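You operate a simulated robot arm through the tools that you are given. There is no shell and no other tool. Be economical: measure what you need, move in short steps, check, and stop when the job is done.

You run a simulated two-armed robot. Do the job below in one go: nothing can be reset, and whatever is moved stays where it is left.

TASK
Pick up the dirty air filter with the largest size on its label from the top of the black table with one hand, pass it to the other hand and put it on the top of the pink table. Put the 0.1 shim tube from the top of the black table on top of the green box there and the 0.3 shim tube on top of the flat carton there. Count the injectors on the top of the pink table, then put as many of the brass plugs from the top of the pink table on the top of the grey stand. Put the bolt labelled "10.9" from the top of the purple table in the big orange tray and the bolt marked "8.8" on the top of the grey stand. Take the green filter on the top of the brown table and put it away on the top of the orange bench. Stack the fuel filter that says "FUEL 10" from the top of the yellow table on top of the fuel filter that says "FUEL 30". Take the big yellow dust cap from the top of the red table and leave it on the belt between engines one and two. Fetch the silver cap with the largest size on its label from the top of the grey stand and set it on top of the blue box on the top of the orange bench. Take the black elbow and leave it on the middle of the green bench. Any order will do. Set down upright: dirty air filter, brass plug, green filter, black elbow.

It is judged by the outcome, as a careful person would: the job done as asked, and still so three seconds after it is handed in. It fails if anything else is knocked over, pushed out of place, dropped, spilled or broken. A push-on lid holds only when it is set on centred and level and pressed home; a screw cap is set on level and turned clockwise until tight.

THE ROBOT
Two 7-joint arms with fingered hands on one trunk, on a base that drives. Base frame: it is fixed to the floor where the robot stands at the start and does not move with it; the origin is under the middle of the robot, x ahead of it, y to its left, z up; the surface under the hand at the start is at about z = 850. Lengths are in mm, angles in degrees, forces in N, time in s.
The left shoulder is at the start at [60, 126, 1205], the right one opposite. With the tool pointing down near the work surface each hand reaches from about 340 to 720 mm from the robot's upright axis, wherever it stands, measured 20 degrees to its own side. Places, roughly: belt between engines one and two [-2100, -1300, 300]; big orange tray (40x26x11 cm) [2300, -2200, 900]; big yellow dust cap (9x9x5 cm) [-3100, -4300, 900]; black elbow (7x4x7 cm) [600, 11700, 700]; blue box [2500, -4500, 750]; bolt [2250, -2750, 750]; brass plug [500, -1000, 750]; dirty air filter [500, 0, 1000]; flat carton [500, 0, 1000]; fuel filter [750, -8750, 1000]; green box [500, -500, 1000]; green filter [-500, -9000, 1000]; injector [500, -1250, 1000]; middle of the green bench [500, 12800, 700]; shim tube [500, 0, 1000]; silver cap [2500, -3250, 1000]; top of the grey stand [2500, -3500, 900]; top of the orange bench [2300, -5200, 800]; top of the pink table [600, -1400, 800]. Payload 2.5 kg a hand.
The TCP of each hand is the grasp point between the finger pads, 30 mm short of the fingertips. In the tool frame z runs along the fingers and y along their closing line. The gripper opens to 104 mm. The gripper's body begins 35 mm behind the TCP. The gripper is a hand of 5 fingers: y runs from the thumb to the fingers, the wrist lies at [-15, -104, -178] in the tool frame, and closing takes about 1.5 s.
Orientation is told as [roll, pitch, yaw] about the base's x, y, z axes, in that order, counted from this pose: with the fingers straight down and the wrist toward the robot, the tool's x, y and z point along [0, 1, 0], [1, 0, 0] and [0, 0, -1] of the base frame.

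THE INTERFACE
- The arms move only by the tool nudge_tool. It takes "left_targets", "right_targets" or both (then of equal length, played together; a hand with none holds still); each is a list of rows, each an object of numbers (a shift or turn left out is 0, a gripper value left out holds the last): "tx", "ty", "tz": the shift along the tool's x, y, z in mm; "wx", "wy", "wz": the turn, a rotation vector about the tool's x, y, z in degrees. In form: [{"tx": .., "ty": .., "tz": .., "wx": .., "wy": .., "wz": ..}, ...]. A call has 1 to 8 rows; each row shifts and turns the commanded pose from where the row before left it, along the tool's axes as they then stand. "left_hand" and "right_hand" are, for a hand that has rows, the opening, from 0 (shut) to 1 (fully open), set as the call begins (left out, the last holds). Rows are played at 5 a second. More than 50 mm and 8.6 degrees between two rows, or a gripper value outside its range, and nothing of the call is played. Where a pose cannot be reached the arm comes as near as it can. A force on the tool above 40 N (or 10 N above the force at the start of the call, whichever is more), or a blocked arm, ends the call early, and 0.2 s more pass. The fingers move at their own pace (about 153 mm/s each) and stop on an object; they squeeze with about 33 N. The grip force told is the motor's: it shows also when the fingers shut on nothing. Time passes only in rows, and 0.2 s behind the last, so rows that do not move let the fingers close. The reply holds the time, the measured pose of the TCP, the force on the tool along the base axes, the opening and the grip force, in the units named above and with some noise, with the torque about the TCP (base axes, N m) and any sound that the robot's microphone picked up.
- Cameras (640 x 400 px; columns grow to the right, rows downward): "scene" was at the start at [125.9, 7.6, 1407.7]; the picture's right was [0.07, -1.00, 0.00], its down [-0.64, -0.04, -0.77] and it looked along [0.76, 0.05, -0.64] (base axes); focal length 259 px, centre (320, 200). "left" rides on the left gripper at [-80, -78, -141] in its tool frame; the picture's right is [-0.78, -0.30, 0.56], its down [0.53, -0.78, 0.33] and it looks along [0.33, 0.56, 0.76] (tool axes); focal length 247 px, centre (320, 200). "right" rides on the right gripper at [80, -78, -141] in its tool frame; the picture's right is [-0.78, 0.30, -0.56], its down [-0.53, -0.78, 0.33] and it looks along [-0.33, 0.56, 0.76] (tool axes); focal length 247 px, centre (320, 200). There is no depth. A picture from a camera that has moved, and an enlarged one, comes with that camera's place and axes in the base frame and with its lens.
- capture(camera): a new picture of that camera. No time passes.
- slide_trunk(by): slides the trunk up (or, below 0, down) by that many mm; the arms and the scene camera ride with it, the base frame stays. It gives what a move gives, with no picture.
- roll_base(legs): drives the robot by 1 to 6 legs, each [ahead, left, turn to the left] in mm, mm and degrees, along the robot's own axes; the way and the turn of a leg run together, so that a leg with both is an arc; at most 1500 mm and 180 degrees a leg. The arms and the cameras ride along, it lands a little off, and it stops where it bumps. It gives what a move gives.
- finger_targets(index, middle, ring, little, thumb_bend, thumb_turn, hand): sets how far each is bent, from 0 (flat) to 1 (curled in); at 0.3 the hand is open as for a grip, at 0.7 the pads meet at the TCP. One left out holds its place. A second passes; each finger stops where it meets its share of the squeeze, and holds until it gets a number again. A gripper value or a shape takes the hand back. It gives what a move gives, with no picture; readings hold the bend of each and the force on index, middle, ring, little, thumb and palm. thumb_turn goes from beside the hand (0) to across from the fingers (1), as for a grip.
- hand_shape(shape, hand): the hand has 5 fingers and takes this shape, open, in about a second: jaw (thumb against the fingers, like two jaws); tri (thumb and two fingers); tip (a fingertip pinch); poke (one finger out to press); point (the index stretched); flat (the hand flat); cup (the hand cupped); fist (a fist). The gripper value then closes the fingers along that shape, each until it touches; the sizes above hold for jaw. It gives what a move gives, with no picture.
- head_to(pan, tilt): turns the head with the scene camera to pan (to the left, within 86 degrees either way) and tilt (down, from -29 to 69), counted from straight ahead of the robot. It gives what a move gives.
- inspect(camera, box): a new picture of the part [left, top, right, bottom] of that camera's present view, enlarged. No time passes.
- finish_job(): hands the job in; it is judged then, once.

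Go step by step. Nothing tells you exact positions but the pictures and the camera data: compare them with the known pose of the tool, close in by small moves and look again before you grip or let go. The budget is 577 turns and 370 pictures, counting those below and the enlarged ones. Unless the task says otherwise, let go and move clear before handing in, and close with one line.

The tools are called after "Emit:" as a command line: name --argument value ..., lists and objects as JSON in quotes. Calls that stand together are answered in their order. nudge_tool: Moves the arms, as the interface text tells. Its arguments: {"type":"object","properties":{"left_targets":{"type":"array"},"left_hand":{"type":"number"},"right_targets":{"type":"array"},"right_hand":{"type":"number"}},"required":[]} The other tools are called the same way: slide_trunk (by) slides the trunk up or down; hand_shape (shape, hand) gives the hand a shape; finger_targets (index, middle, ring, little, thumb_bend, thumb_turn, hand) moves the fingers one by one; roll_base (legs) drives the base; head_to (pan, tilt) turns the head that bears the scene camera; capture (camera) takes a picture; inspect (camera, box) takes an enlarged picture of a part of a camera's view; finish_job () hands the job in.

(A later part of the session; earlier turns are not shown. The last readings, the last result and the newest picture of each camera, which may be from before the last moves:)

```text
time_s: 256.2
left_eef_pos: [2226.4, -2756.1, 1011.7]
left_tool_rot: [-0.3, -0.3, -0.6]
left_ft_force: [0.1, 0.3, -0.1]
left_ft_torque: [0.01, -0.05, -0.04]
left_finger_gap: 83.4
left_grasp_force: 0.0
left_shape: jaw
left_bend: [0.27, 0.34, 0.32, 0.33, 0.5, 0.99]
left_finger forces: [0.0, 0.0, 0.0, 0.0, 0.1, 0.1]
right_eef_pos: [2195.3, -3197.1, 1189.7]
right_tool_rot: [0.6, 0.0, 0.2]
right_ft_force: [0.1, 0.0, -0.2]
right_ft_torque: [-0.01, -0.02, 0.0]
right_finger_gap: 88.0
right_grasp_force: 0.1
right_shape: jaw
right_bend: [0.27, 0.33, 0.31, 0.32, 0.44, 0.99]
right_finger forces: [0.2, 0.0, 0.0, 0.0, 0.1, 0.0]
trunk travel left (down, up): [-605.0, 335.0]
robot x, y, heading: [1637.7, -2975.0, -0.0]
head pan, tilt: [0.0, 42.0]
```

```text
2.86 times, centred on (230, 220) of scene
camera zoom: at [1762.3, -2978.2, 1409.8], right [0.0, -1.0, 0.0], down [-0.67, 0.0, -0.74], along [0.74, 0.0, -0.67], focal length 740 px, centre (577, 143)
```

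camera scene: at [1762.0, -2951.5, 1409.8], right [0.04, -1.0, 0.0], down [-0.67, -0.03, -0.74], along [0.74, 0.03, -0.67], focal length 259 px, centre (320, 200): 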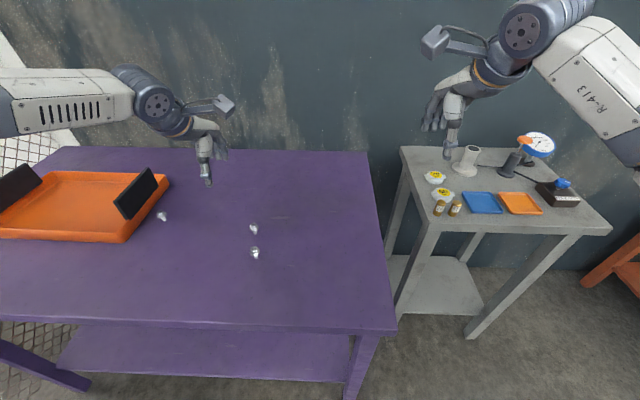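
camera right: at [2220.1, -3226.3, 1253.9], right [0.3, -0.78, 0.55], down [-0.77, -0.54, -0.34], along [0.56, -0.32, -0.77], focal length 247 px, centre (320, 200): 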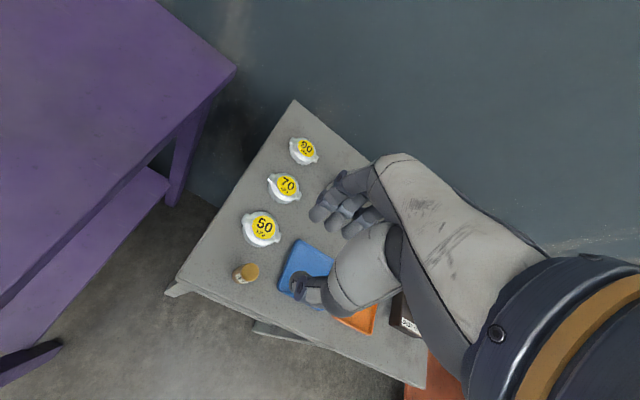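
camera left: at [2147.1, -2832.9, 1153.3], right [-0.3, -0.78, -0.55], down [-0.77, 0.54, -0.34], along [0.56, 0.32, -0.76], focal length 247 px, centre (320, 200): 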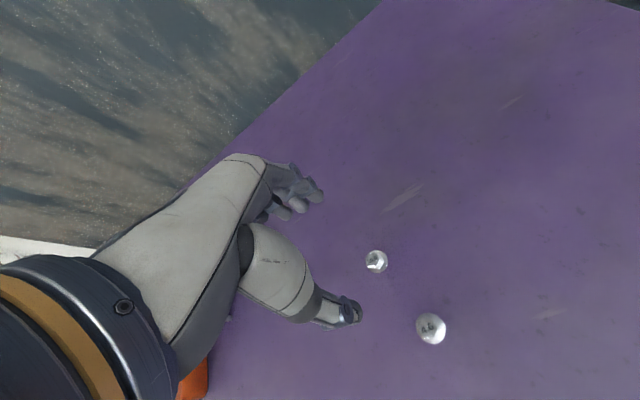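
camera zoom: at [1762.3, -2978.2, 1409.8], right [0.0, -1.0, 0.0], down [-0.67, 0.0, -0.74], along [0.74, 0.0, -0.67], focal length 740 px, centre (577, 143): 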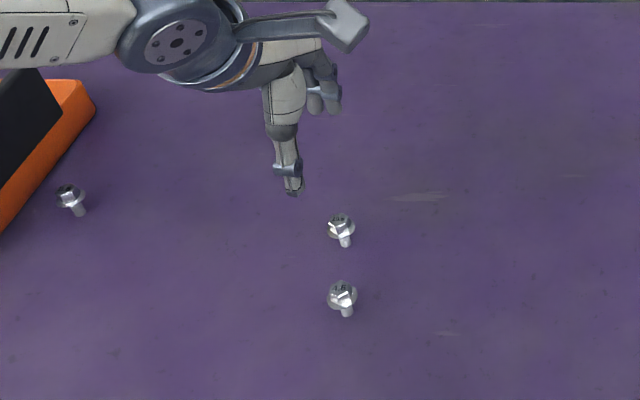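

10.9 is at about [2233, -2754]; bolt 4.6 is 68 mm nearer, so I'll keep the opening modest. Descend.

Emit:
nudge_tool --left_targets '[{"tx": 2, "ty": 7}, {"tz": 30}, {"tz": 25}, {}, {}]' --left_hand 0.62

Emit:
slide_trunk --by -40

Emit:
capture --camera "left"

Emit:
inspect --camera "scene" --box '[130, 150, 330, 290]'

```text
time_s: 257.4
left_eef_pos: [2223.9, -2748.6, 963.5]
left_tool_rot: [-0.3, -0.3, -0.7]
left_ft_force: [-0.3, 0.5, 0.3]
left_ft_torque: [0.01, 0.02, 0.02]
left_finger_gap: 64.9
left_grasp_force: 0.0
left_shape: jaw
left_bend: [0.28, 0.4, 0.36, 0.38, 0.63, 1.0]
left_finger forces: [0.1, 0.0, 0.0, 0.0, 0.0, 0.0]
left hand out of reach, approached as far as the arm can: row 3
right_eef_pos: [2195.7, -3197.6, 1188.7]
right_tool_rot: [0.6, 0.1, 0.2]
right_ft_force: [-0.1, 0.3, -0.1]
right_ft_torque: [0.0, -0.03, 0.05]
right_finger_gap: 88.0
right_grasp_force: 0.1
right_shape: jaw
right_bend: [0.27, 0.33, 0.31, 0.32, 0.44, 0.99]
right_finger forces: [0.0, 0.0, 0.1, 0.0, 0.1, 0.0]
trunk travel left (down, up): [-605.0, 335.0]
robot x, y, heading: [1636.3, -2982.2, 0.1]
head pan, tilt: [0.0, 42.0]
```

```text
time_s: 258.2
left_eef_pos: [2223.6, -2750.5, 924.1]
left_tool_rot: [-0.4, -0.3, -0.6]
left_ft_force: [-0.2, -1.3, -0.1]
left_ft_torque: [-0.01, 0.03, -0.01]
left_finger_gap: 64.9
left_grasp_force: 0.0
left_shape: jaw
left_bend: [0.28, 0.4, 0.36, 0.38, 0.63, 1.0]
left_finger forces: [0.0, 0.0, 0.1, 0.0, 0.0, 0.0]
right_eef_pos: [2196.0, -3197.1, 1149.3]
right_tool_rot: [0.6, 0.0, 0.3]
right_ft_force: [-0.4, -0.8, 0.4]
right_ft_torque: [0.0, 0.0, -0.04]
right_finger_gap: 88.4
right_grasp_force: 0.1
right_shape: jaw
right_bend: [0.27, 0.33, 0.31, 0.32, 0.44, 0.99]
right_finger forces: [0.1, 0.0, 0.1, 0.0, 0.0, 0.1]
trunk travel left (down, up): [-565.0, 375.0]
robot x, y, heading: [1638.7, -2980.8, 0.3]
head pan, tilt: [0.0, 42.0]
```

```text
205 pictures are left
camera left: at [2145.3, -2826.9, 1066.4], right [-0.3, -0.78, -0.55], down [-0.77, 0.54, -0.34], along [0.56, 0.32, -0.76], focal length 247 px, centre (320, 200)
```

left: 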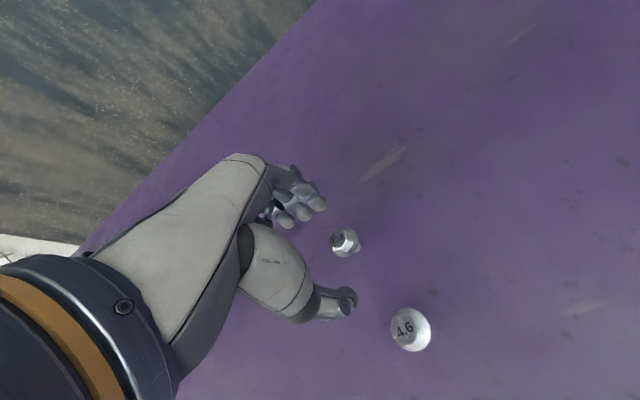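

```text
2.86 times, centred on (230, 220) of scene
camera zoom: at [1762.3, -2978.1, 1369.7], right [0.0, -1.0, 0.0], down [-0.67, 0.0, -0.74], along [0.74, 0.0, -0.67], focal length 740 px, centre (577, 143)
```

zoom: 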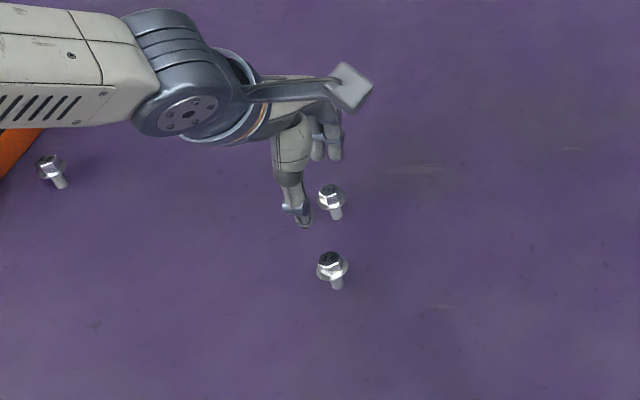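

Emit:
roll_base --legs '[[9, -4, 0]]'

Emit:
slide_trunk --by -34

Emit:
capture --camera "left"

```text
time_s: 259.0
left_eef_pos: [2232.6, -2754.2, 923.7]
left_tool_rot: [-0.4, -0.3, -0.7]
left_ft_force: [0.3, 0.2, 0.4]
left_ft_torque: [0.0, 0.05, 0.02]
left_finger_gap: 64.9
left_grasp_force: 0.1
left_shape: jaw
left_bend: [0.28, 0.4, 0.36, 0.38, 0.63, 1.0]
left_finger forces: [0.1, 0.0, 0.0, 0.0, 0.1, 0.0]
right_eef_pos: [2205.4, -3201.3, 1149.4]
right_tool_rot: [0.6, 0.0, 0.1]
right_ft_force: [0.1, -0.2, -0.6]
right_ft_torque: [0.03, -0.02, 0.01]
right_finger_gap: 88.1
right_grasp_force: 0.1
right_shape: jaw
right_bend: [0.27, 0.33, 0.31, 0.32, 0.44, 0.99]
right_finger forces: [0.0, 0.0, 0.0, 0.0, 0.0, 0.0]
trunk travel left (down, up): [-565.0, 375.0]
robot x, y, heading: [1646.2, -2987.7, -0.3]
head pan, tilt: [0.0, 42.0]
```

```text
time_s: 259.7
left_eef_pos: [2233.0, -2753.5, 891.3]
left_tool_rot: [-0.2, -0.3, -0.5]
left_ft_force: [0.1, 1.1, -0.6]
left_ft_torque: [-0.01, -0.04, 0.01]
left_finger_gap: 64.8
left_grasp_force: 0.0
left_shape: jaw
left_bend: [0.28, 0.4, 0.36, 0.38, 0.63, 1.0]
left_finger forces: [0.0, 0.1, 0.0, 0.0, 0.1, 0.1]
right_eef_pos: [2204.1, -3200.8, 1113.9]
right_tool_rot: [0.6, -0.1, 0.2]
right_ft_force: [-0.6, -0.6, 0.8]
right_ft_torque: [-0.01, 0.02, -0.05]
right_finger_gap: 88.0
right_grasp_force: 0.0
right_shape: jaw
right_bend: [0.27, 0.33, 0.31, 0.32, 0.44, 0.99]
right_finger forces: [0.0, 0.0, 0.0, 0.1, 0.0, 0.1]
trunk travel left (down, up): [-531.0, 409.0]
robot x, y, heading: [1649.7, -2983.4, -0.3]
head pan, tilt: [0.0, 42.0]
```

```text
203 pictures are left
camera left: at [2154.4, -2830.9, 1032.4], right [-0.3, -0.78, -0.55], down [-0.77, 0.54, -0.34], along [0.56, 0.32, -0.76], focal length 247 px, centre (320, 200)
```

left: 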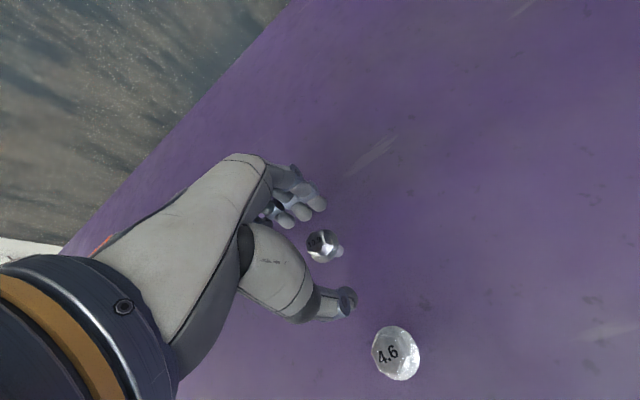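

Emit:
slide_trunk --by -7

Emit:
nudge_tool --left_targets '[{}, {}, {}, {}, {}, {}, {}, {}]' --left_hand 0.0

Emit:
capture --camera "left"

```text
time_s: 260.3
left_eef_pos: [2233.6, -2754.0, 883.5]
left_tool_rot: [-0.4, -0.2, -0.6]
left_ft_force: [0.0, 0.4, 0.4]
left_ft_torque: [0.01, -0.02, 0.02]
left_finger_gap: 64.9
left_grasp_force: 0.1
left_shape: jaw
left_bend: [0.28, 0.4, 0.36, 0.38, 0.63, 1.0]
left_finger forces: [0.1, 0.0, 0.0, 0.1, 0.0, 0.0]
right_eef_pos: [2205.8, -3200.5, 1108.3]
right_tool_rot: [0.6, 0.0, 0.2]
right_ft_force: [0.3, -0.5, -1.4]
right_ft_torque: [0.0, -0.02, 0.01]
right_finger_gap: 88.3
right_grasp_force: 0.0
right_shape: jaw
right_bend: [0.27, 0.33, 0.31, 0.32, 0.44, 0.99]
right_finger forces: [0.1, 0.0, 0.0, 0.0, 0.0, 0.0]
trunk travel left (down, up): [-524.0, 416.0]
robot x, y, heading: [1646.5, -2979.3, -0.0]
head pan, tilt: [0.0, 42.0]
```

```text
time_s: 262.1
left_eef_pos: [2234.4, -2753.8, 883.7]
left_tool_rot: [-0.4, -0.3, -0.6]
left_ft_force: [-0.1, 0.0, -0.6]
left_ft_torque: [0.01, -0.02, -0.01]
left_finger_gap: 0.1
left_grasp_force: 33.3
left_shape: jaw
left_bend: [0.71, 0.7, 0.7, 0.7, 0.71, 1.0]
left_finger forces: [19.3, 9.1, 0.0, 0.0, 26.4, 0.0]
right_eef_pos: [2206.0, -3200.8, 1108.6]
right_tool_rot: [0.5, 0.0, 0.2]
right_ft_force: [-0.4, -0.1, 1.0]
right_ft_torque: [0.0, 0.0, -0.02]
right_finger_gap: 88.3
right_grasp_force: 0.2
right_shape: jaw
right_bend: [0.27, 0.33, 0.31, 0.32, 0.44, 0.99]
right_finger forces: [0.1, 0.1, 0.1, 0.0, 0.0, 0.0]
trunk travel left (down, up): [-524.0, 416.0]
robot x, y, heading: [1646.0, -2984.0, -0.1]
head pan, tilt: [0.0, 42.0]
```

```text
202 pictures are left
camera left: at [2154.5, -2830.9, 1025.3], right [-0.3, -0.78, -0.55], down [-0.77, 0.54, -0.34], along [0.56, 0.32, -0.76], focal length 247 px, centre (320, 200)
```

left: 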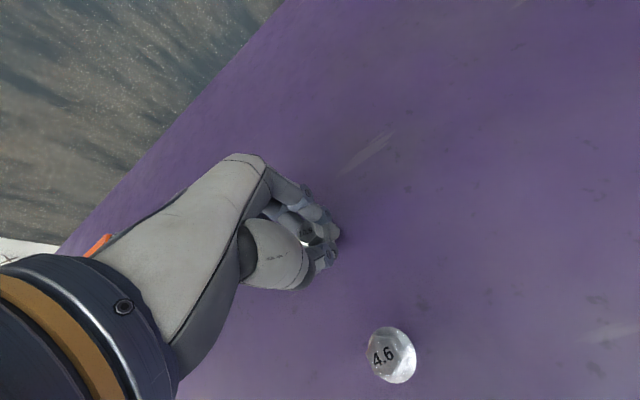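

Emit:
slide_trunk --by 60

Emit:
inspect --camera "left" --box '[240, 170, 420, 310]'

Emit:
inspect --camera "scene" --box '[130, 130, 330, 270]'

```text
time_s: 263.1
left_eef_pos: [2233.8, -2753.9, 942.1]
left_tool_rot: [-0.4, -0.3, -0.6]
left_ft_force: [0.7, -0.3, -1.1]
left_ft_torque: [-0.04, 0.08, -0.02]
left_finger_gap: 0.0
left_grasp_force: 32.7
left_shape: jaw
left_bend: [0.71, 0.7, 0.7, 0.7, 0.71, 1.0]
left_finger forces: [19.3, 9.1, 0.0, 0.0, 26.4, 0.1]
right_eef_pos: [2205.6, -3201.2, 1166.9]
right_tool_rot: [0.7, 0.0, 0.2]
right_ft_force: [0.1, 0.2, 0.1]
right_ft_torque: [-0.01, -0.01, 0.0]
right_finger_gap: 88.3
right_grasp_force: 0.0
right_shape: jaw
right_bend: [0.27, 0.33, 0.31, 0.32, 0.44, 0.99]
right_finger forces: [0.1, 0.0, 0.1, 0.0, 0.0, 0.1]
trunk travel left (down, up): [-584.0, 356.0]
robot x, y, heading: [1645.4, -2981.3, 0.1]
head pan, tilt: [0.0, 42.0]
```

```text
2.86 times, centred on (330, 240) of left
camera zoom: at [2154.6, -2830.9, 1085.2], right [-0.3, -0.78, -0.55], down [-0.77, 0.54, -0.34], along [0.56, 0.32, -0.76], focal length 706 px, centre (291, 86)
```

zoom: 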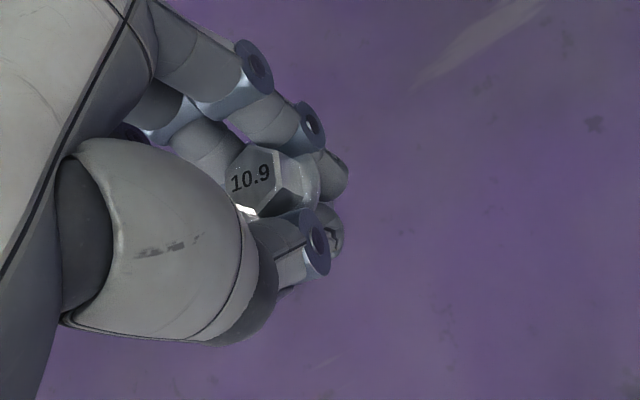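

```text
2.86 times, centred on (230, 200) of scene
camera zoom: at [1771.7, -2982.1, 1388.7], right [0.0, -1.0, 0.0], down [-0.67, 0.0, -0.74], along [0.74, 0.0, -0.67], focal length 740 px, centre (577, 200)
```

zoom: 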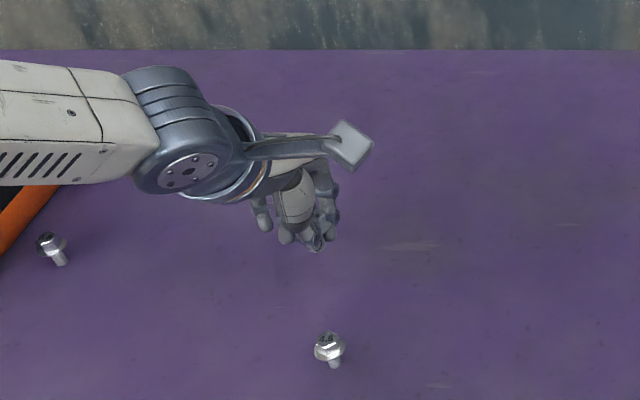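

10.9 is in hand. Raise and drive left to the tray and the third bolt.

Emit:
nudge_tool --left_targets '[{"tz": -45}, {"tz": -45}, {"tz": -45}, {"tz": -30}]'

Emit:
roll_base --legs '[[0, 700, 0]]'

Emit:
capture --camera "scene"

Emit:
capture --camera "left"

Emit:
capture --camera "right"

```text
time_s: 264.1
left_eef_pos: [2231.0, -2751.0, 1108.6]
left_tool_rot: [-0.4, -0.3, -0.7]
left_ft_force: [0.7, -0.7, 0.5]
left_ft_torque: [-0.01, 0.0, -0.01]
left_finger_gap: 0.0
left_grasp_force: 32.6
left_shape: jaw
left_bend: [0.71, 0.7, 0.7, 0.7, 0.71, 1.0]
left_finger forces: [19.3, 9.7, 0.0, 0.1, 26.2, 0.0]
right_eef_pos: [2205.4, -3199.8, 1168.8]
right_tool_rot: [0.6, -0.1, 0.2]
right_ft_force: [0.3, 0.0, 0.2]
right_ft_torque: [0.0, -0.01, 0.01]
right_finger_gap: 88.4
right_grasp_force: 0.1
right_shape: jaw
right_bend: [0.27, 0.33, 0.31, 0.32, 0.44, 0.99]
right_finger forces: [0.0, 0.0, 0.0, 0.1, 0.0, 0.0]
trunk travel left (down, up): [-584.0, 356.0]
robot x, y, heading: [1647.4, -2983.9, 0.1]
head pan, tilt: [0.0, 42.0]
```

```text
time_s: 267.9
left_eef_pos: [2234.1, -2057.4, 1107.9]
left_tool_rot: [-0.4, -0.3, -1.1]
left_ft_force: [0.1, 0.4, -0.6]
left_ft_torque: [-0.01, 0.01, 0.03]
left_finger_gap: 0.0
left_grasp_force: 33.0
left_shape: jaw
left_bend: [0.71, 0.7, 0.7, 0.7, 0.71, 1.0]
left_finger forces: [19.7, 10.0, 0.1, 0.1, 26.0, 0.0]
right_eef_pos: [2204.4, -2507.1, 1167.0]
right_tool_rot: [0.6, 0.0, -0.2]
right_ft_force: [-0.3, -0.1, 0.9]
right_ft_torque: [-0.04, -0.04, 0.0]
right_finger_gap: 88.1
right_grasp_force: 0.0
right_shape: jaw
right_bend: [0.27, 0.33, 0.31, 0.32, 0.44, 0.99]
right_finger forces: [0.0, 0.0, 0.1, 0.0, 0.0, 0.0]
trunk travel left (down, up): [-584.0, 356.0]
robot x, y, heading: [1647.1, -2285.9, -0.5]
head pan, tilt: [0.0, 42.0]
```

```text
199 pictures are left
camera scene: at [1773.5, -2285.2, 1388.8], right [-0.01, -1.0, 0.0], down [-0.67, 0.0, -0.74], along [0.74, -0.01, -0.67], focal length 259 px, centre (320, 200)
```

scene: 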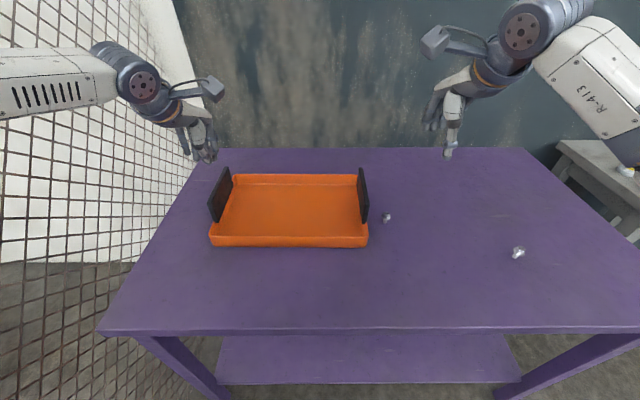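

```text
198 pictures are left
camera left: at [2155.1, -2134.3, 1249.1], right [-0.31, -0.77, -0.55], down [-0.77, 0.55, -0.34], along [0.57, 0.32, -0.76], focal length 247 px, centre (320, 200)
```

left: 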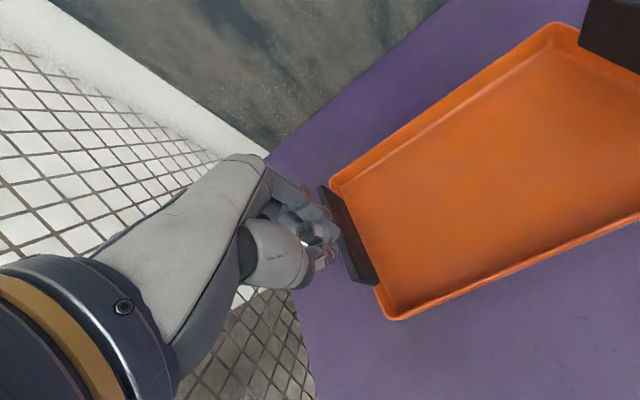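

```text
197 pictures are left
camera right: at [2128.5, -2427.4, 1308.6], right [0.29, -0.78, 0.55], down [-0.78, -0.53, -0.34], along [0.55, -0.33, -0.76], focal length 247 px, centre (320, 200)
```

right: 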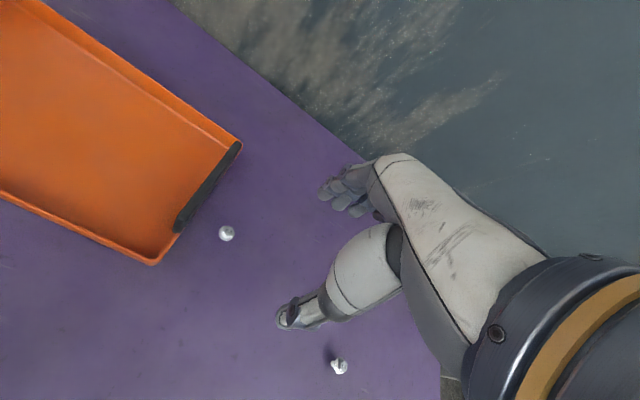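

The tray spans about x 2190–2450, y −2405 to −2005. I'll shift so the left hand is over its interior, then lower the bolt in.

Emit:
roll_base --legs '[[65, -85, 0.4]]'

Emit:
nudge_tool --left_targets '[{"tz": 45}, {"tz": 45}, {"tz": 20}, {}]'

Emit:
capture --camera "left"

Emit:
capture --camera "scene"

```text
time_s: 269.1
left_eef_pos: [2298.0, -2137.9, 1107.3]
left_tool_rot: [-0.4, -0.3, -0.8]
left_ft_force: [0.3, 0.6, -0.5]
left_ft_torque: [0.0, -0.01, -0.01]
left_finger_gap: 0.2
left_grasp_force: 33.0
left_shape: jaw
left_bend: [0.71, 0.7, 0.7, 0.7, 0.71, 1.0]
left_finger forces: [19.8, 10.0, 0.0, 0.1, 26.1, 0.0]
right_eef_pos: [2272.3, -2587.5, 1168.3]
right_tool_rot: [0.6, 0.0, 0.1]
right_ft_force: [0.7, -0.1, -0.3]
right_ft_torque: [0.01, 0.0, -0.02]
right_finger_gap: 88.4
right_grasp_force: 0.1
right_shape: jaw
right_bend: [0.27, 0.33, 0.31, 0.32, 0.44, 0.99]
right_finger forces: [0.1, 0.0, 0.0, 0.1, 0.0, 0.0]
trunk travel left (down, up): [-584.0, 356.0]
robot x, y, heading: [1713.8, -2367.9, -0.0]
head pan, tilt: [0.0, 42.0]
```

```text
time_s: 270.1
left_eef_pos: [2298.8, -2137.5, 997.5]
left_tool_rot: [-0.4, -0.4, -0.7]
left_ft_force: [-0.1, 0.7, -1.1]
left_ft_torque: [-0.01, 0.0, 0.0]
left_finger_gap: 0.0
left_grasp_force: 33.5
left_shape: jaw
left_bend: [0.71, 0.7, 0.7, 0.7, 0.71, 1.0]
left_finger forces: [19.7, 10.3, 0.1, 0.0, 25.9, 0.0]
right_eef_pos: [2272.4, -2587.3, 1168.1]
right_tool_rot: [0.7, 0.0, 0.0]
right_ft_force: [0.1, 0.4, 0.8]
right_ft_torque: [-0.02, -0.01, 0.01]
right_finger_gap: 88.4
right_grasp_force: 0.1
right_shape: jaw
right_bend: [0.27, 0.33, 0.31, 0.32, 0.44, 0.99]
right_finger forces: [0.0, 0.0, 0.0, 0.0, 0.1, 0.0]
trunk travel left (down, up): [-584.0, 356.0]
robot x, y, heading: [1711.9, -2369.7, 0.1]
head pan, tilt: [0.0, 42.0]
```

```text
196 pictures are left
camera left: at [2220.1, -2215.6, 1138.1], right [-0.3, -0.78, -0.55], down [-0.77, 0.54, -0.34], along [0.56, 0.32, -0.76], focal length 247 px, centre (320, 200)
```

left: 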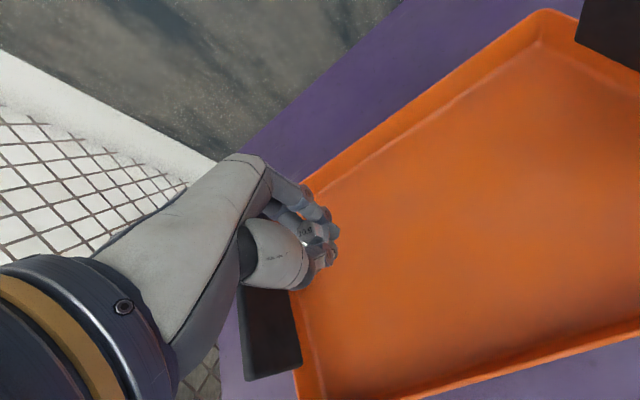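

```text
195 pictures are left
camera scene: at [1838.4, -2368.0, 1388.8], right [0.0, -1.0, 0.0], down [-0.67, 0.0, -0.74], along [0.74, 0.0, -0.67], focal length 259 px, centre (320, 200)
```

scene: 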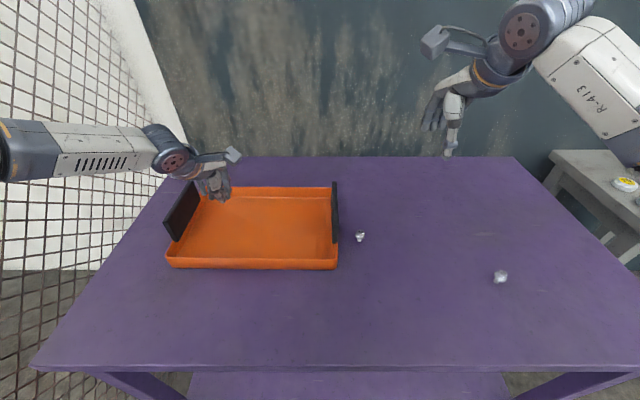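

The bolt will land well inside the tray. Lower with the trunk.

Emit:
slide_trunk --by -90

Emit:
inspect --camera "scene" --box '[140, 120, 360, 270]'

Emit:
slide_trunk --by -8

```text
time_s: 271.4
left_eef_pos: [2298.8, -2138.2, 907.7]
left_tool_rot: [-0.3, -0.3, -0.7]
left_ft_force: [0.8, -0.4, -0.2]
left_ft_torque: [0.01, 0.02, -0.02]
left_finger_gap: 0.2
left_grasp_force: 32.9
left_shape: jaw
left_bend: [0.71, 0.7, 0.7, 0.7, 0.71, 1.0]
left_finger forces: [19.8, 10.3, 0.1, 0.0, 25.9, 0.1]
right_eef_pos: [2271.4, -2586.5, 1078.4]
right_tool_rot: [0.6, 0.0, 0.0]
right_ft_force: [0.6, -0.6, -0.2]
right_ft_torque: [0.0, 0.01, -0.03]
right_finger_gap: 87.9
right_grasp_force: 0.0
right_shape: jaw
right_bend: [0.27, 0.33, 0.31, 0.32, 0.44, 0.99]
right_finger forces: [0.1, 0.0, 0.0, 0.1, 0.0, 0.1]
trunk travel left (down, up): [-494.0, 446.0]
robot x, y, heading: [1708.9, -2372.3, 0.2]
head pan, tilt: [0.0, 42.0]
```

```text
2.67 times, centred on (250, 195) of scene
camera zoom: at [1838.3, -2368.0, 1298.8], right [0.0, -1.0, 0.0], down [-0.67, 0.0, -0.74], along [0.74, 0.0, -0.67], focal length 691 px, centre (507, 213)
```

zoom: 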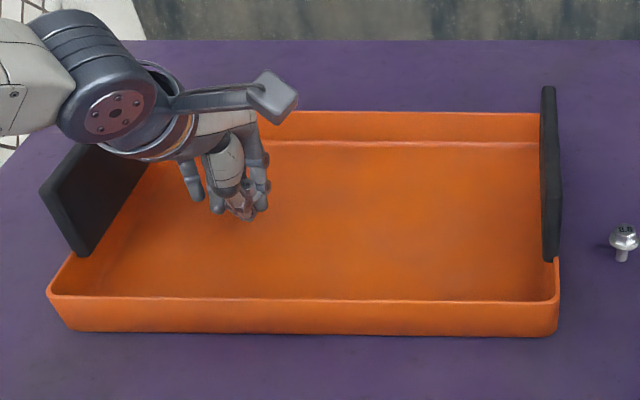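

```text
time_s: 271.9
left_eef_pos: [2299.5, -2138.2, 898.8]
left_tool_rot: [-0.4, -0.2, -0.7]
left_ft_force: [-0.7, 0.0, -0.4]
left_ft_torque: [0.0, -0.01, 0.03]
left_finger_gap: 0.1
left_grasp_force: 33.3
left_shape: jaw
left_bend: [0.71, 0.7, 0.7, 0.7, 0.71, 1.0]
left_finger forces: [19.7, 10.2, 0.1, 0.0, 26.0, 0.0]
right_eef_pos: [2272.1, -2586.9, 1070.6]
right_tool_rot: [0.5, 0.1, 0.1]
right_ft_force: [-0.3, 0.4, 0.3]
right_ft_torque: [0.0, 0.0, -0.02]
right_finger_gap: 88.2
right_grasp_force: 0.1
right_shape: jaw
right_bend: [0.27, 0.33, 0.31, 0.32, 0.44, 0.99]
right_finger forces: [0.0, 0.0, 0.1, 0.0, 0.0, 0.0]
trunk travel left (down, up): [-486.0, 454.0]
robot x, y, heading: [1716.6, -2370.4, 0.0]
head pan, tilt: [0.0, 42.0]
```

Emit:
slide_trunk --by -6

Emit:
slide_trunk --by -5

```text
time_s: 272.5
left_eef_pos: [2299.7, -2138.1, 891.9]
left_tool_rot: [-0.4, -0.3, -0.7]
left_ft_force: [0.2, -1.0, -0.9]
left_ft_torque: [0.0, 0.0, -0.01]
left_finger_gap: 0.3
left_grasp_force: 32.6
left_shape: jaw
left_bend: [0.71, 0.7, 0.7, 0.7, 0.71, 1.0]
left_finger forces: [19.7, 10.3, 0.0, 0.0, 25.9, 0.0]
right_eef_pos: [2271.5, -2587.4, 1064.1]
right_tool_rot: [0.7, 0.0, 0.0]
right_ft_force: [-0.5, -0.8, -0.3]
right_ft_torque: [0.02, -0.02, 0.01]
right_finger_gap: 88.5
right_grasp_force: 0.0
right_shape: jaw
right_bend: [0.27, 0.33, 0.31, 0.32, 0.44, 0.99]
right_finger forces: [0.0, 0.1, 0.0, 0.0, 0.0, 0.1]
trunk travel left (down, up): [-480.0, 460.0]
robot x, y, heading: [1712.5, -2370.9, 0.1]
head pan, tilt: [0.0, 42.0]
```

```text
time_s: 273.0
left_eef_pos: [2298.8, -2139.0, 887.5]
left_tool_rot: [-0.4, -0.2, -0.8]
left_ft_force: [0.2, 0.4, 0.1]
left_ft_torque: [-0.01, 0.01, 0.01]
left_finger_gap: 0.0
left_grasp_force: 33.0
left_shape: jaw
left_bend: [0.71, 0.7, 0.7, 0.7, 0.71, 1.0]
left_finger forces: [19.7, 10.3, 0.0, 0.1, 26.0, 0.0]
right_eef_pos: [2272.0, -2587.0, 1059.0]
right_tool_rot: [0.6, 0.1, 0.2]
right_ft_force: [0.4, 1.1, -0.6]
right_ft_torque: [0.02, 0.0, -0.03]
right_finger_gap: 88.1
right_grasp_force: 0.1
right_shape: jaw
right_bend: [0.27, 0.33, 0.31, 0.32, 0.44, 0.99]
right_finger forces: [0.0, 0.0, 0.0, 0.0, 0.1, 0.0]
trunk travel left (down, up): [-475.0, 465.0]
robot x, y, heading: [1714.1, -2369.1, 0.1]
head pan, tilt: [0.0, 42.0]
```

Emit:
slide_trunk --by -4

Emit:
nudge_tool --left_targets '[{}, {}, {}, {}, {}]' --left_hand 0.5

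Emit:
slide_trunk --by 100

Emit:
capture --camera "left"

Emit:
inspect --camera "scene" --box '[140, 140, 400, 280]'

```text
time_s: 273.6
left_eef_pos: [2299.0, -2138.8, 885.7]
left_tool_rot: [-0.5, -0.6, -0.7]
left_ft_force: [-2.6, 0.4, 9.8]
left_ft_torque: [0.03, 0.0, -0.02]
left_finger_gap: 0.0
left_grasp_force: 33.7
left_shape: jaw
left_bend: [0.71, 0.7, 0.7, 0.7, 0.71, 1.0]
left_finger forces: [19.5, 11.6, 0.0, 0.0, 27.6, 0.1]
right_eef_pos: [2271.8, -2587.0, 1055.6]
right_tool_rot: [0.6, -0.1, 0.1]
right_ft_force: [-0.4, 0.7, -0.7]
right_ft_torque: [0.0, -0.03, 0.03]
right_finger_gap: 88.1
right_grasp_force: 0.0
right_shape: jaw
right_bend: [0.27, 0.33, 0.31, 0.32, 0.44, 0.99]
right_finger forces: [0.0, 0.1, 0.0, 0.0, 0.1, 0.1]
trunk travel left (down, up): [-471.0, 469.0]
robot x, y, heading: [1714.9, -2369.4, 0.1]
head pan, tilt: [0.0, 42.0]
```

```text
time_s: 274.8
left_eef_pos: [2300.1, -2139.0, 885.9]
left_tool_rot: [-0.4, -0.6, -0.7]
left_ft_force: [3.2, -0.1, 13.2]
left_ft_torque: [-0.07, 0.12, 0.03]
left_finger_gap: 48.6
left_grasp_force: 0.1
left_shape: jaw
left_bend: [0.74, 0.46, 0.41, 0.41, 0.74, 1.0]
left_finger forces: [4.8, 3.1, 0.1, 0.1, 10.6, 0.0]
right_eef_pos: [2271.6, -2588.4, 1054.4]
right_tool_rot: [0.6, -0.1, 0.1]
right_ft_force: [-0.5, -0.2, -0.4]
right_ft_torque: [-0.03, 0.01, 0.02]
right_finger_gap: 88.0
right_grasp_force: 0.0
right_shape: jaw
right_bend: [0.27, 0.33, 0.31, 0.32, 0.44, 0.99]
right_finger forces: [0.0, 0.0, 0.0, 0.1, 0.1, 0.0]
trunk travel left (down, up): [-471.0, 469.0]
robot x, y, heading: [1716.7, -2368.9, 0.2]
head pan, tilt: [0.0, 42.0]
```

```text
time_s: 276.1
left_eef_pos: [2298.8, -2138.5, 983.5]
left_tool_rot: [-0.4, -0.3, -0.6]
left_ft_force: [-0.3, 0.1, -0.1]
left_ft_torque: [-0.02, 0.01, 0.0]
left_finger_gap: 52.2
left_grasp_force: 0.0
left_shape: jaw
left_bend: [0.74, 0.45, 0.41, 0.41, 0.7, 1.0]
left_finger forces: [3.6, 3.4, 0.0, 0.1, 0.1, 0.0]
right_eef_pos: [2271.5, -2586.5, 1154.6]
right_tool_rot: [0.7, 0.0, 0.1]
right_ft_force: [0.4, -0.8, 0.3]
right_ft_torque: [0.0, 0.04, -0.01]
right_finger_gap: 88.2
right_grasp_force: 0.0
right_shape: jaw
right_bend: [0.27, 0.33, 0.31, 0.32, 0.44, 0.99]
right_finger forces: [0.0, 0.0, 0.0, 0.0, 0.1, 0.1]
trunk travel left (down, up): [-571.0, 369.0]
robot x, y, heading: [1716.1, -2372.9, 0.1]
head pan, tilt: [0.0, 42.0]
```

```text
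193 pictures are left
camera left: at [2220.2, -2215.6, 1125.3], right [-0.3, -0.78, -0.55], down [-0.77, 0.54, -0.34], along [0.56, 0.32, -0.76], focal length 247 px, centre (320, 200)
```

left: 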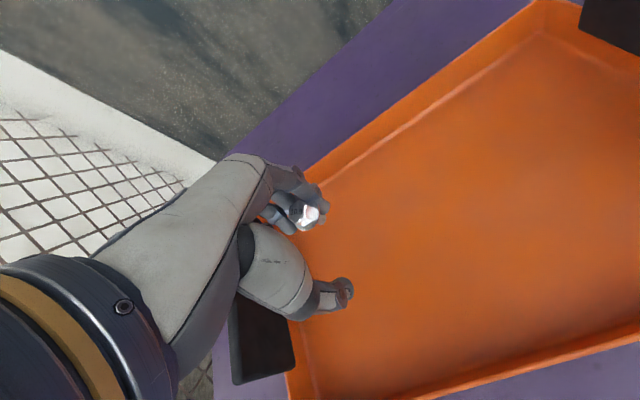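

```text
2.46 times, centred on (270, 210) of scene
camera zoom: at [1838.5, -2368.0, 1375.7], right [0.0, -1.0, 0.0], down [-0.67, 0.0, -0.74], along [0.74, 0.0, -0.67], focal length 638 px, centre (443, 175)
```

zoom: 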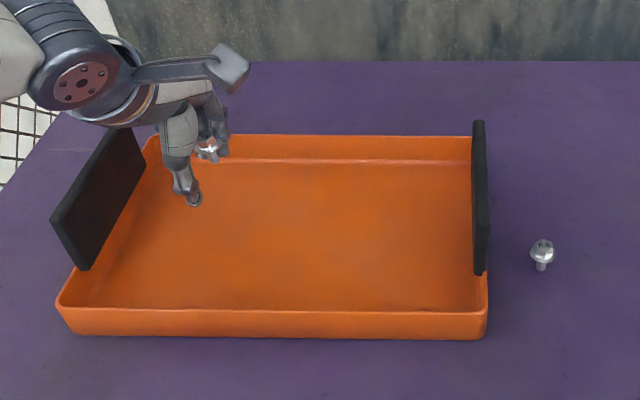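

The bolt stayed wedged between index and middle. Lower again and open fully.

Emit:
slide_trunk --by -88

Emit:
nudge_tool --left_targets '[{}, {}, {}, {}, {}]' --left_hand 1.0

Emit:
capture --camera "left"

```text
time_s: 277.3
left_eef_pos: [2298.4, -2139.5, 895.2]
left_tool_rot: [-0.4, -0.2, -0.7]
left_ft_force: [-0.4, -0.1, -0.4]
left_ft_torque: [-0.03, 0.03, -0.02]
left_finger_gap: 52.0
left_grasp_force: 0.0
left_shape: jaw
left_bend: [0.74, 0.45, 0.41, 0.41, 0.7, 1.0]
left_finger forces: [3.6, 3.4, 0.0, 0.1, 0.0, 0.0]
right_eef_pos: [2271.7, -2587.7, 1067.8]
right_tool_rot: [0.8, 0.0, 0.1]
right_ft_force: [-0.8, -0.5, -0.7]
right_ft_torque: [0.03, 0.0, 0.04]
right_finger_gap: 88.1
right_grasp_force: 0.2
right_shape: jaw
right_bend: [0.27, 0.33, 0.31, 0.32, 0.44, 0.99]
right_finger forces: [0.1, 0.0, 0.0, 0.1, 0.0, 0.0]
trunk travel left (down, up): [-483.0, 457.0]
robot x, y, heading: [1713.8, -2368.2, 0.3]
head pan, tilt: [0.0, 42.0]
```

```text
time_s: 278.5
left_eef_pos: [2299.2, -2139.2, 895.6]
left_tool_rot: [-0.3, -0.3, -0.8]
left_ft_force: [-0.4, -0.6, -0.5]
left_ft_torque: [-0.03, 0.01, 0.01]
left_finger_gap: 103.8
left_grasp_force: 0.0
left_shape: jaw
left_bend: [0.3, 0.3, 0.3, 0.3, 0.3, 0.98]
left_finger forces: [0.0, 0.1, 0.0, 0.1, 0.1, 0.0]
right_eef_pos: [2272.1, -2586.4, 1067.8]
right_tool_rot: [0.6, 0.0, 0.1]
right_ft_force: [0.0, 0.3, -0.9]
right_ft_torque: [0.02, -0.04, 0.0]
right_finger_gap: 88.1
right_grasp_force: 0.0
right_shape: jaw
right_bend: [0.27, 0.33, 0.31, 0.32, 0.44, 0.99]
right_finger forces: [0.0, 0.0, 0.0, 0.0, 0.0, 0.0]
trunk travel left (down, up): [-483.0, 457.0]
robot x, y, heading: [1711.2, -2370.7, -0.4]
head pan, tilt: [0.0, 42.0]
```

```text
191 pictures are left
camera left: at [2220.1, -2215.6, 1037.5], right [-0.3, -0.78, -0.55], down [-0.77, 0.54, -0.34], along [0.56, 0.32, -0.76], focal length 247 px, centre (320, 200)
```

left: 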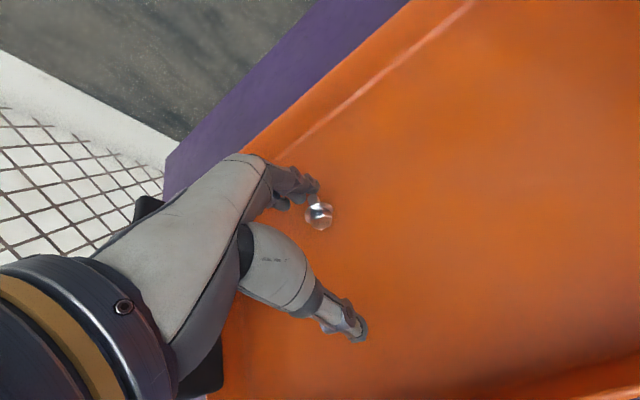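

Released. Rise and check the tray.

Emit:
slide_trunk --by 95

Emit:
nudge_tool --left_targets '[{"tz": -45}, {"tz": -45}, {"tz": -30}]'

Emit:
inspect --camera "scene" --box '[140, 140, 400, 280]'

```text
time_s: 279.8
left_eef_pos: [2299.3, -2139.3, 990.5]
left_tool_rot: [-0.5, -0.3, -0.7]
left_ft_force: [-0.4, 0.1, -0.8]
left_ft_torque: [0.0, -0.03, -0.03]
left_finger_gap: 103.9
left_grasp_force: 0.1
left_shape: jaw
left_bend: [0.3, 0.3, 0.3, 0.3, 0.3, 0.98]
left_finger forces: [0.1, 0.0, 0.0, 0.1, 0.0, 0.0]
right_eef_pos: [2271.4, -2587.6, 1163.0]
right_tool_rot: [0.7, 0.0, 0.1]
right_ft_force: [-0.3, 0.3, -0.2]
right_ft_torque: [0.0, 0.0, -0.01]
right_finger_gap: 88.0
right_grasp_force: 0.2
right_shape: jaw
right_bend: [0.27, 0.33, 0.31, 0.32, 0.44, 0.99]
right_finger forces: [0.0, 0.1, 0.1, 0.0, 0.0, 0.0]
trunk travel left (down, up): [-578.0, 362.0]
robot x, y, heading: [1713.5, -2369.0, -0.0]
head pan, tilt: [0.0, 42.0]
```

```text
time_s: 280.6
left_eef_pos: [2298.4, -2137.5, 1111.0]
left_tool_rot: [-0.4, -0.3, -0.6]
left_ft_force: [-0.5, 0.3, 0.1]
left_ft_torque: [-0.03, 0.02, 0.0]
left_finger_gap: 103.8
left_grasp_force: 0.1
left_shape: jaw
left_bend: [0.3, 0.3, 0.3, 0.3, 0.3, 0.98]
left_finger forces: [0.0, 0.0, 0.0, 0.0, 0.1, 0.1]
right_eef_pos: [2271.8, -2586.7, 1161.2]
right_tool_rot: [0.6, 0.0, 0.1]
right_ft_force: [0.7, -0.2, 0.6]
right_ft_torque: [0.0, -0.01, 0.02]
right_finger_gap: 88.2
right_grasp_force: 0.0
right_shape: jaw
right_bend: [0.27, 0.33, 0.31, 0.32, 0.44, 0.99]
right_finger forces: [0.1, 0.0, 0.1, 0.0, 0.0, 0.1]
trunk travel left (down, up): [-578.0, 362.0]
robot x, y, heading: [1714.3, -2368.6, -0.3]
head pan, tilt: [0.0, 42.0]
```

```text
2.46 times, centred on (270, 210) of scene
camera zoom: at [1838.2, -2368.2, 1382.7], right [0.0, -1.0, 0.0], down [-0.67, 0.0, -0.74], along [0.74, 0.0, -0.67], focal length 638 px, centre (443, 175)
```

zoom: 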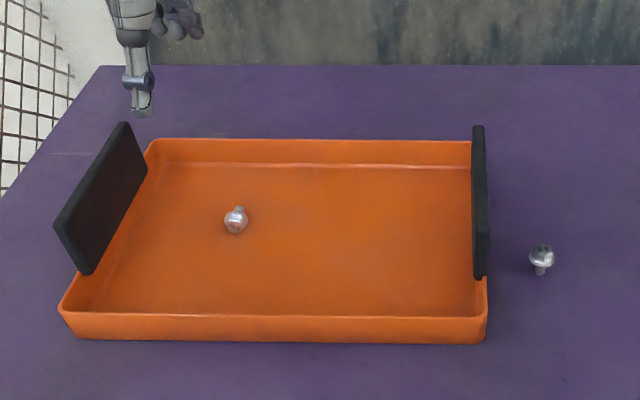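

10.9 is in the tray. Now read the third bolt's label.

Emit:
inspect --camera "scene" --box '[345, 230, 375, 256]'

Emit:
inspect --camera "right" --box '[60, 150, 320, 330]'

```text
15.38 times, centred on (360, 243) of scene
camera zoom: at [1838.2, -2368.2, 1382.7], right [0.0, -1.0, 0.0], down [-0.67, 0.0, -0.74], along [0.74, 0.0, -0.67], focal length 3986 px, centre (-295, -462)
```

zoom: 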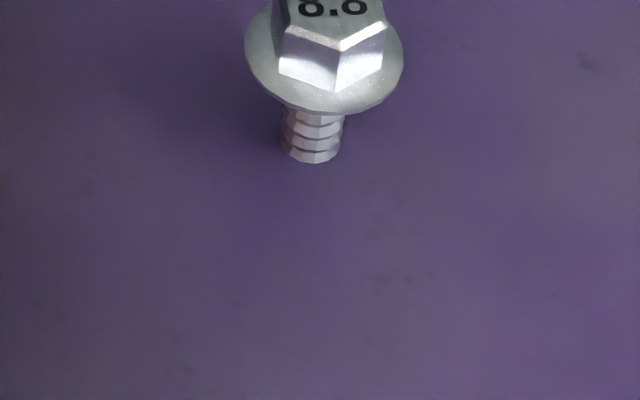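

```text
2.22 times, centred on (190, 240) of right
camera zoom: at [2194.1, -2508.1, 1302.8], right [0.3, -0.78, 0.55], down [-0.78, -0.53, -0.34], along [0.56, -0.33, -0.76], focal length 549 px, centre (609, 111)
```

zoom: 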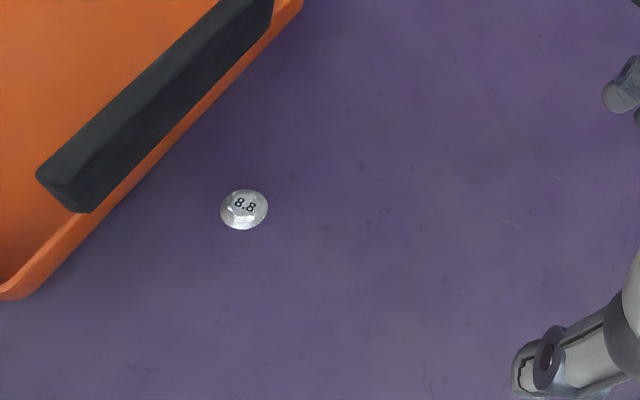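

It's 8.8, at about [2274, -2472]. Shift base a bit left and bring the right hand over it.

Emit:
roll_base --legs '[[0, 57, 0]]'

Emit:
nudge_tool --right_targets '[{"tx": 30}, {"tx": 28, "ty": 2}, {"tz": 45}, {"tz": 45}, {"tz": 30}, {}]' --right_hand 0.7

Emit:
capture --camera "right"

Emit:
inspect --camera "scene" --box '[300, 130, 480, 280]'

```text
time_s: 281.6
left_eef_pos: [2299.5, -2080.0, 1109.6]
left_tool_rot: [-0.5, -0.3, -0.6]
left_ft_force: [0.6, 0.3, 0.6]
left_ft_torque: [-0.04, -0.01, 0.0]
left_finger_gap: 103.6
left_grasp_force: 0.0
left_shape: jaw
left_bend: [0.3, 0.3, 0.3, 0.3, 0.3, 0.98]
left_finger forces: [0.0, 0.1, 0.0, 0.0, 0.1, 0.0]
right_eef_pos: [2272.6, -2531.6, 1161.7]
right_tool_rot: [0.5, 0.1, 0.1]
right_ft_force: [1.1, -0.2, -0.4]
right_ft_torque: [-0.06, -0.01, 0.0]
right_finger_gap: 88.0
right_grasp_force: 0.0
right_shape: jaw
right_bend: [0.27, 0.33, 0.31, 0.32, 0.44, 0.99]
right_finger forces: [0.1, 0.0, 0.0, 0.0, 0.0, 0.0]
trunk travel left (down, up): [-578.0, 362.0]
robot x, y, heading: [1713.8, -2314.2, -0.0]
head pan, tilt: [0.0, 42.0]
```

```text
time_s: 283.0
left_eef_pos: [2298.0, -2081.4, 1110.4]
left_tool_rot: [-0.4, -0.3, -0.7]
left_ft_force: [0.5, 0.1, 0.7]
left_ft_torque: [0.0, 0.03, 0.01]
left_finger_gap: 104.0
left_grasp_force: 0.0
left_shape: jaw
left_bend: [0.3, 0.3, 0.3, 0.3, 0.3, 0.98]
left_finger forces: [0.1, 0.0, 0.0, 0.1, 0.0, 0.0]
right_eef_pos: [2275.5, -2471.2, 1040.4]
right_tool_rot: [0.6, 0.0, 0.2]
right_ft_force: [0.2, 1.3, -0.4]
right_ft_torque: [0.04, 0.02, 0.01]
right_finger_gap: 73.1
right_grasp_force: 0.0
right_shape: jaw
right_bend: [0.27, 0.37, 0.34, 0.35, 0.58, 0.99]
right_finger forces: [0.1, 0.0, 0.0, 0.1, 0.0, 0.0]
trunk travel left (down, up): [-578.0, 362.0]
robot x, y, heading: [1711.9, -2311.2, -0.3]
head pan, tilt: [0.0, 42.0]
```

```text
187 pictures are left
camera right: at [2197.0, -2391.3, 1182.2], right [0.3, -0.78, 0.55], down [-0.78, -0.53, -0.34], along [0.56, -0.33, -0.76], focal length 247 px, centre (320, 200)
```

right: 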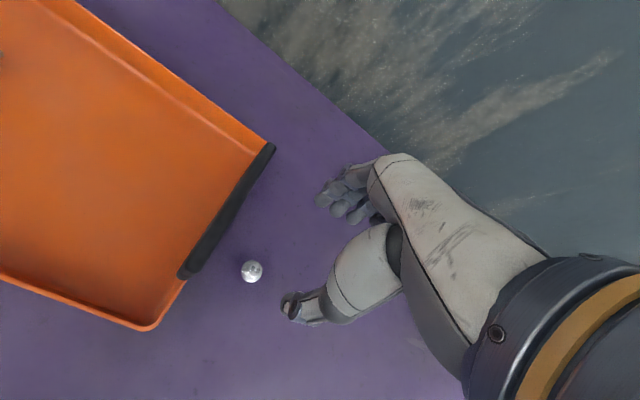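

```text
2.67 times, centred on (390, 205) of scene
camera zoom: at [1838.4, -2311.0, 1382.8], right [0.0, -1.0, 0.0], down [-0.67, 0.0, -0.74], along [0.74, 0.0, -0.67], focal length 691 px, centre (133, 187)
```

zoom: 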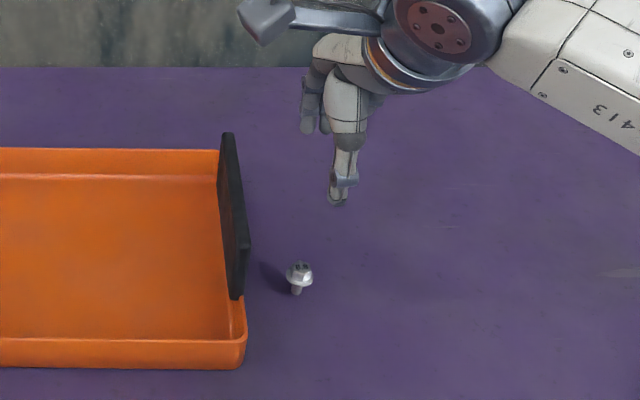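

Centred above the bolt; descend.

Emit:
nudge_tool --right_targets '[{"ty": -2, "tz": 40}, {"tz": 35}, {}]'

Emit:
slide_trunk --by -74

Emit:
capture --camera "right"

```text
time_s: 283.8
left_eef_pos: [2298.1, -2081.4, 1111.1]
left_tool_rot: [-0.5, -0.4, -0.8]
left_ft_force: [0.6, -0.4, 0.3]
left_ft_torque: [0.01, -0.02, -0.02]
left_finger_gap: 103.9
left_grasp_force: 0.1
left_shape: jaw
left_bend: [0.3, 0.3, 0.3, 0.3, 0.3, 0.98]
left_finger forces: [0.1, 0.1, 0.1, 0.1, 0.0, 0.0]
right_eef_pos: [2273.0, -2470.1, 968.7]
right_tool_rot: [0.6, 0.0, 0.2]
right_ft_force: [0.2, 0.4, 1.2]
right_ft_torque: [0.02, -0.02, -0.02]
right_finger_gap: 73.1
right_grasp_force: 0.2
right_shape: jaw
right_bend: [0.27, 0.37, 0.34, 0.35, 0.58, 0.99]
right_finger forces: [0.0, 0.0, 0.0, 0.0, 0.0, 0.0]
trunk travel left (down, up): [-578.0, 362.0]
robot x, y, heading: [1714.8, -2311.8, 0.2]
head pan, tilt: [0.0, 42.0]
```

```text
time_s: 284.9
left_eef_pos: [2298.0, -2080.5, 1035.8]
left_tool_rot: [-0.4, -0.3, -0.7]
left_ft_force: [0.0, -0.7, 0.2]
left_ft_torque: [0.02, 0.01, -0.05]
left_finger_gap: 103.8
left_grasp_force: 0.1
left_shape: jaw
left_bend: [0.3, 0.3, 0.3, 0.3, 0.3, 0.98]
left_finger forces: [0.1, 0.0, 0.0, 0.0, 0.0, 0.0]
right_eef_pos: [2270.3, -2470.9, 893.4]
right_tool_rot: [0.5, 0.0, 0.1]
right_ft_force: [-0.5, -0.6, -0.7]
right_ft_torque: [0.0, -0.01, -0.02]
right_finger_gap: 73.1
right_grasp_force: 0.0
right_shape: jaw
right_bend: [0.27, 0.37, 0.34, 0.35, 0.58, 0.99]
right_finger forces: [0.1, 0.1, 0.0, 0.0, 0.1, 0.0]
trunk travel left (down, up): [-504.0, 436.0]
robot x, y, heading: [1714.6, -2311.9, -0.1]
head pan, tilt: [0.0, 42.0]
```

```text
185 pictures are left
camera right: at [2194.6, -2391.2, 1034.9], right [0.3, -0.78, 0.55], down [-0.78, -0.53, -0.34], along [0.56, -0.33, -0.76], focal length 247 px, centre (320, 200)
```

right: 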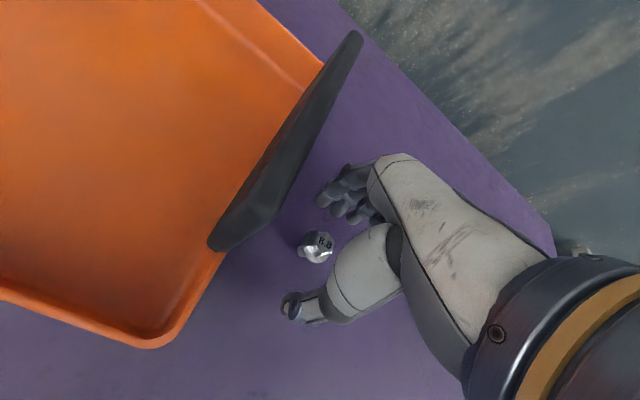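

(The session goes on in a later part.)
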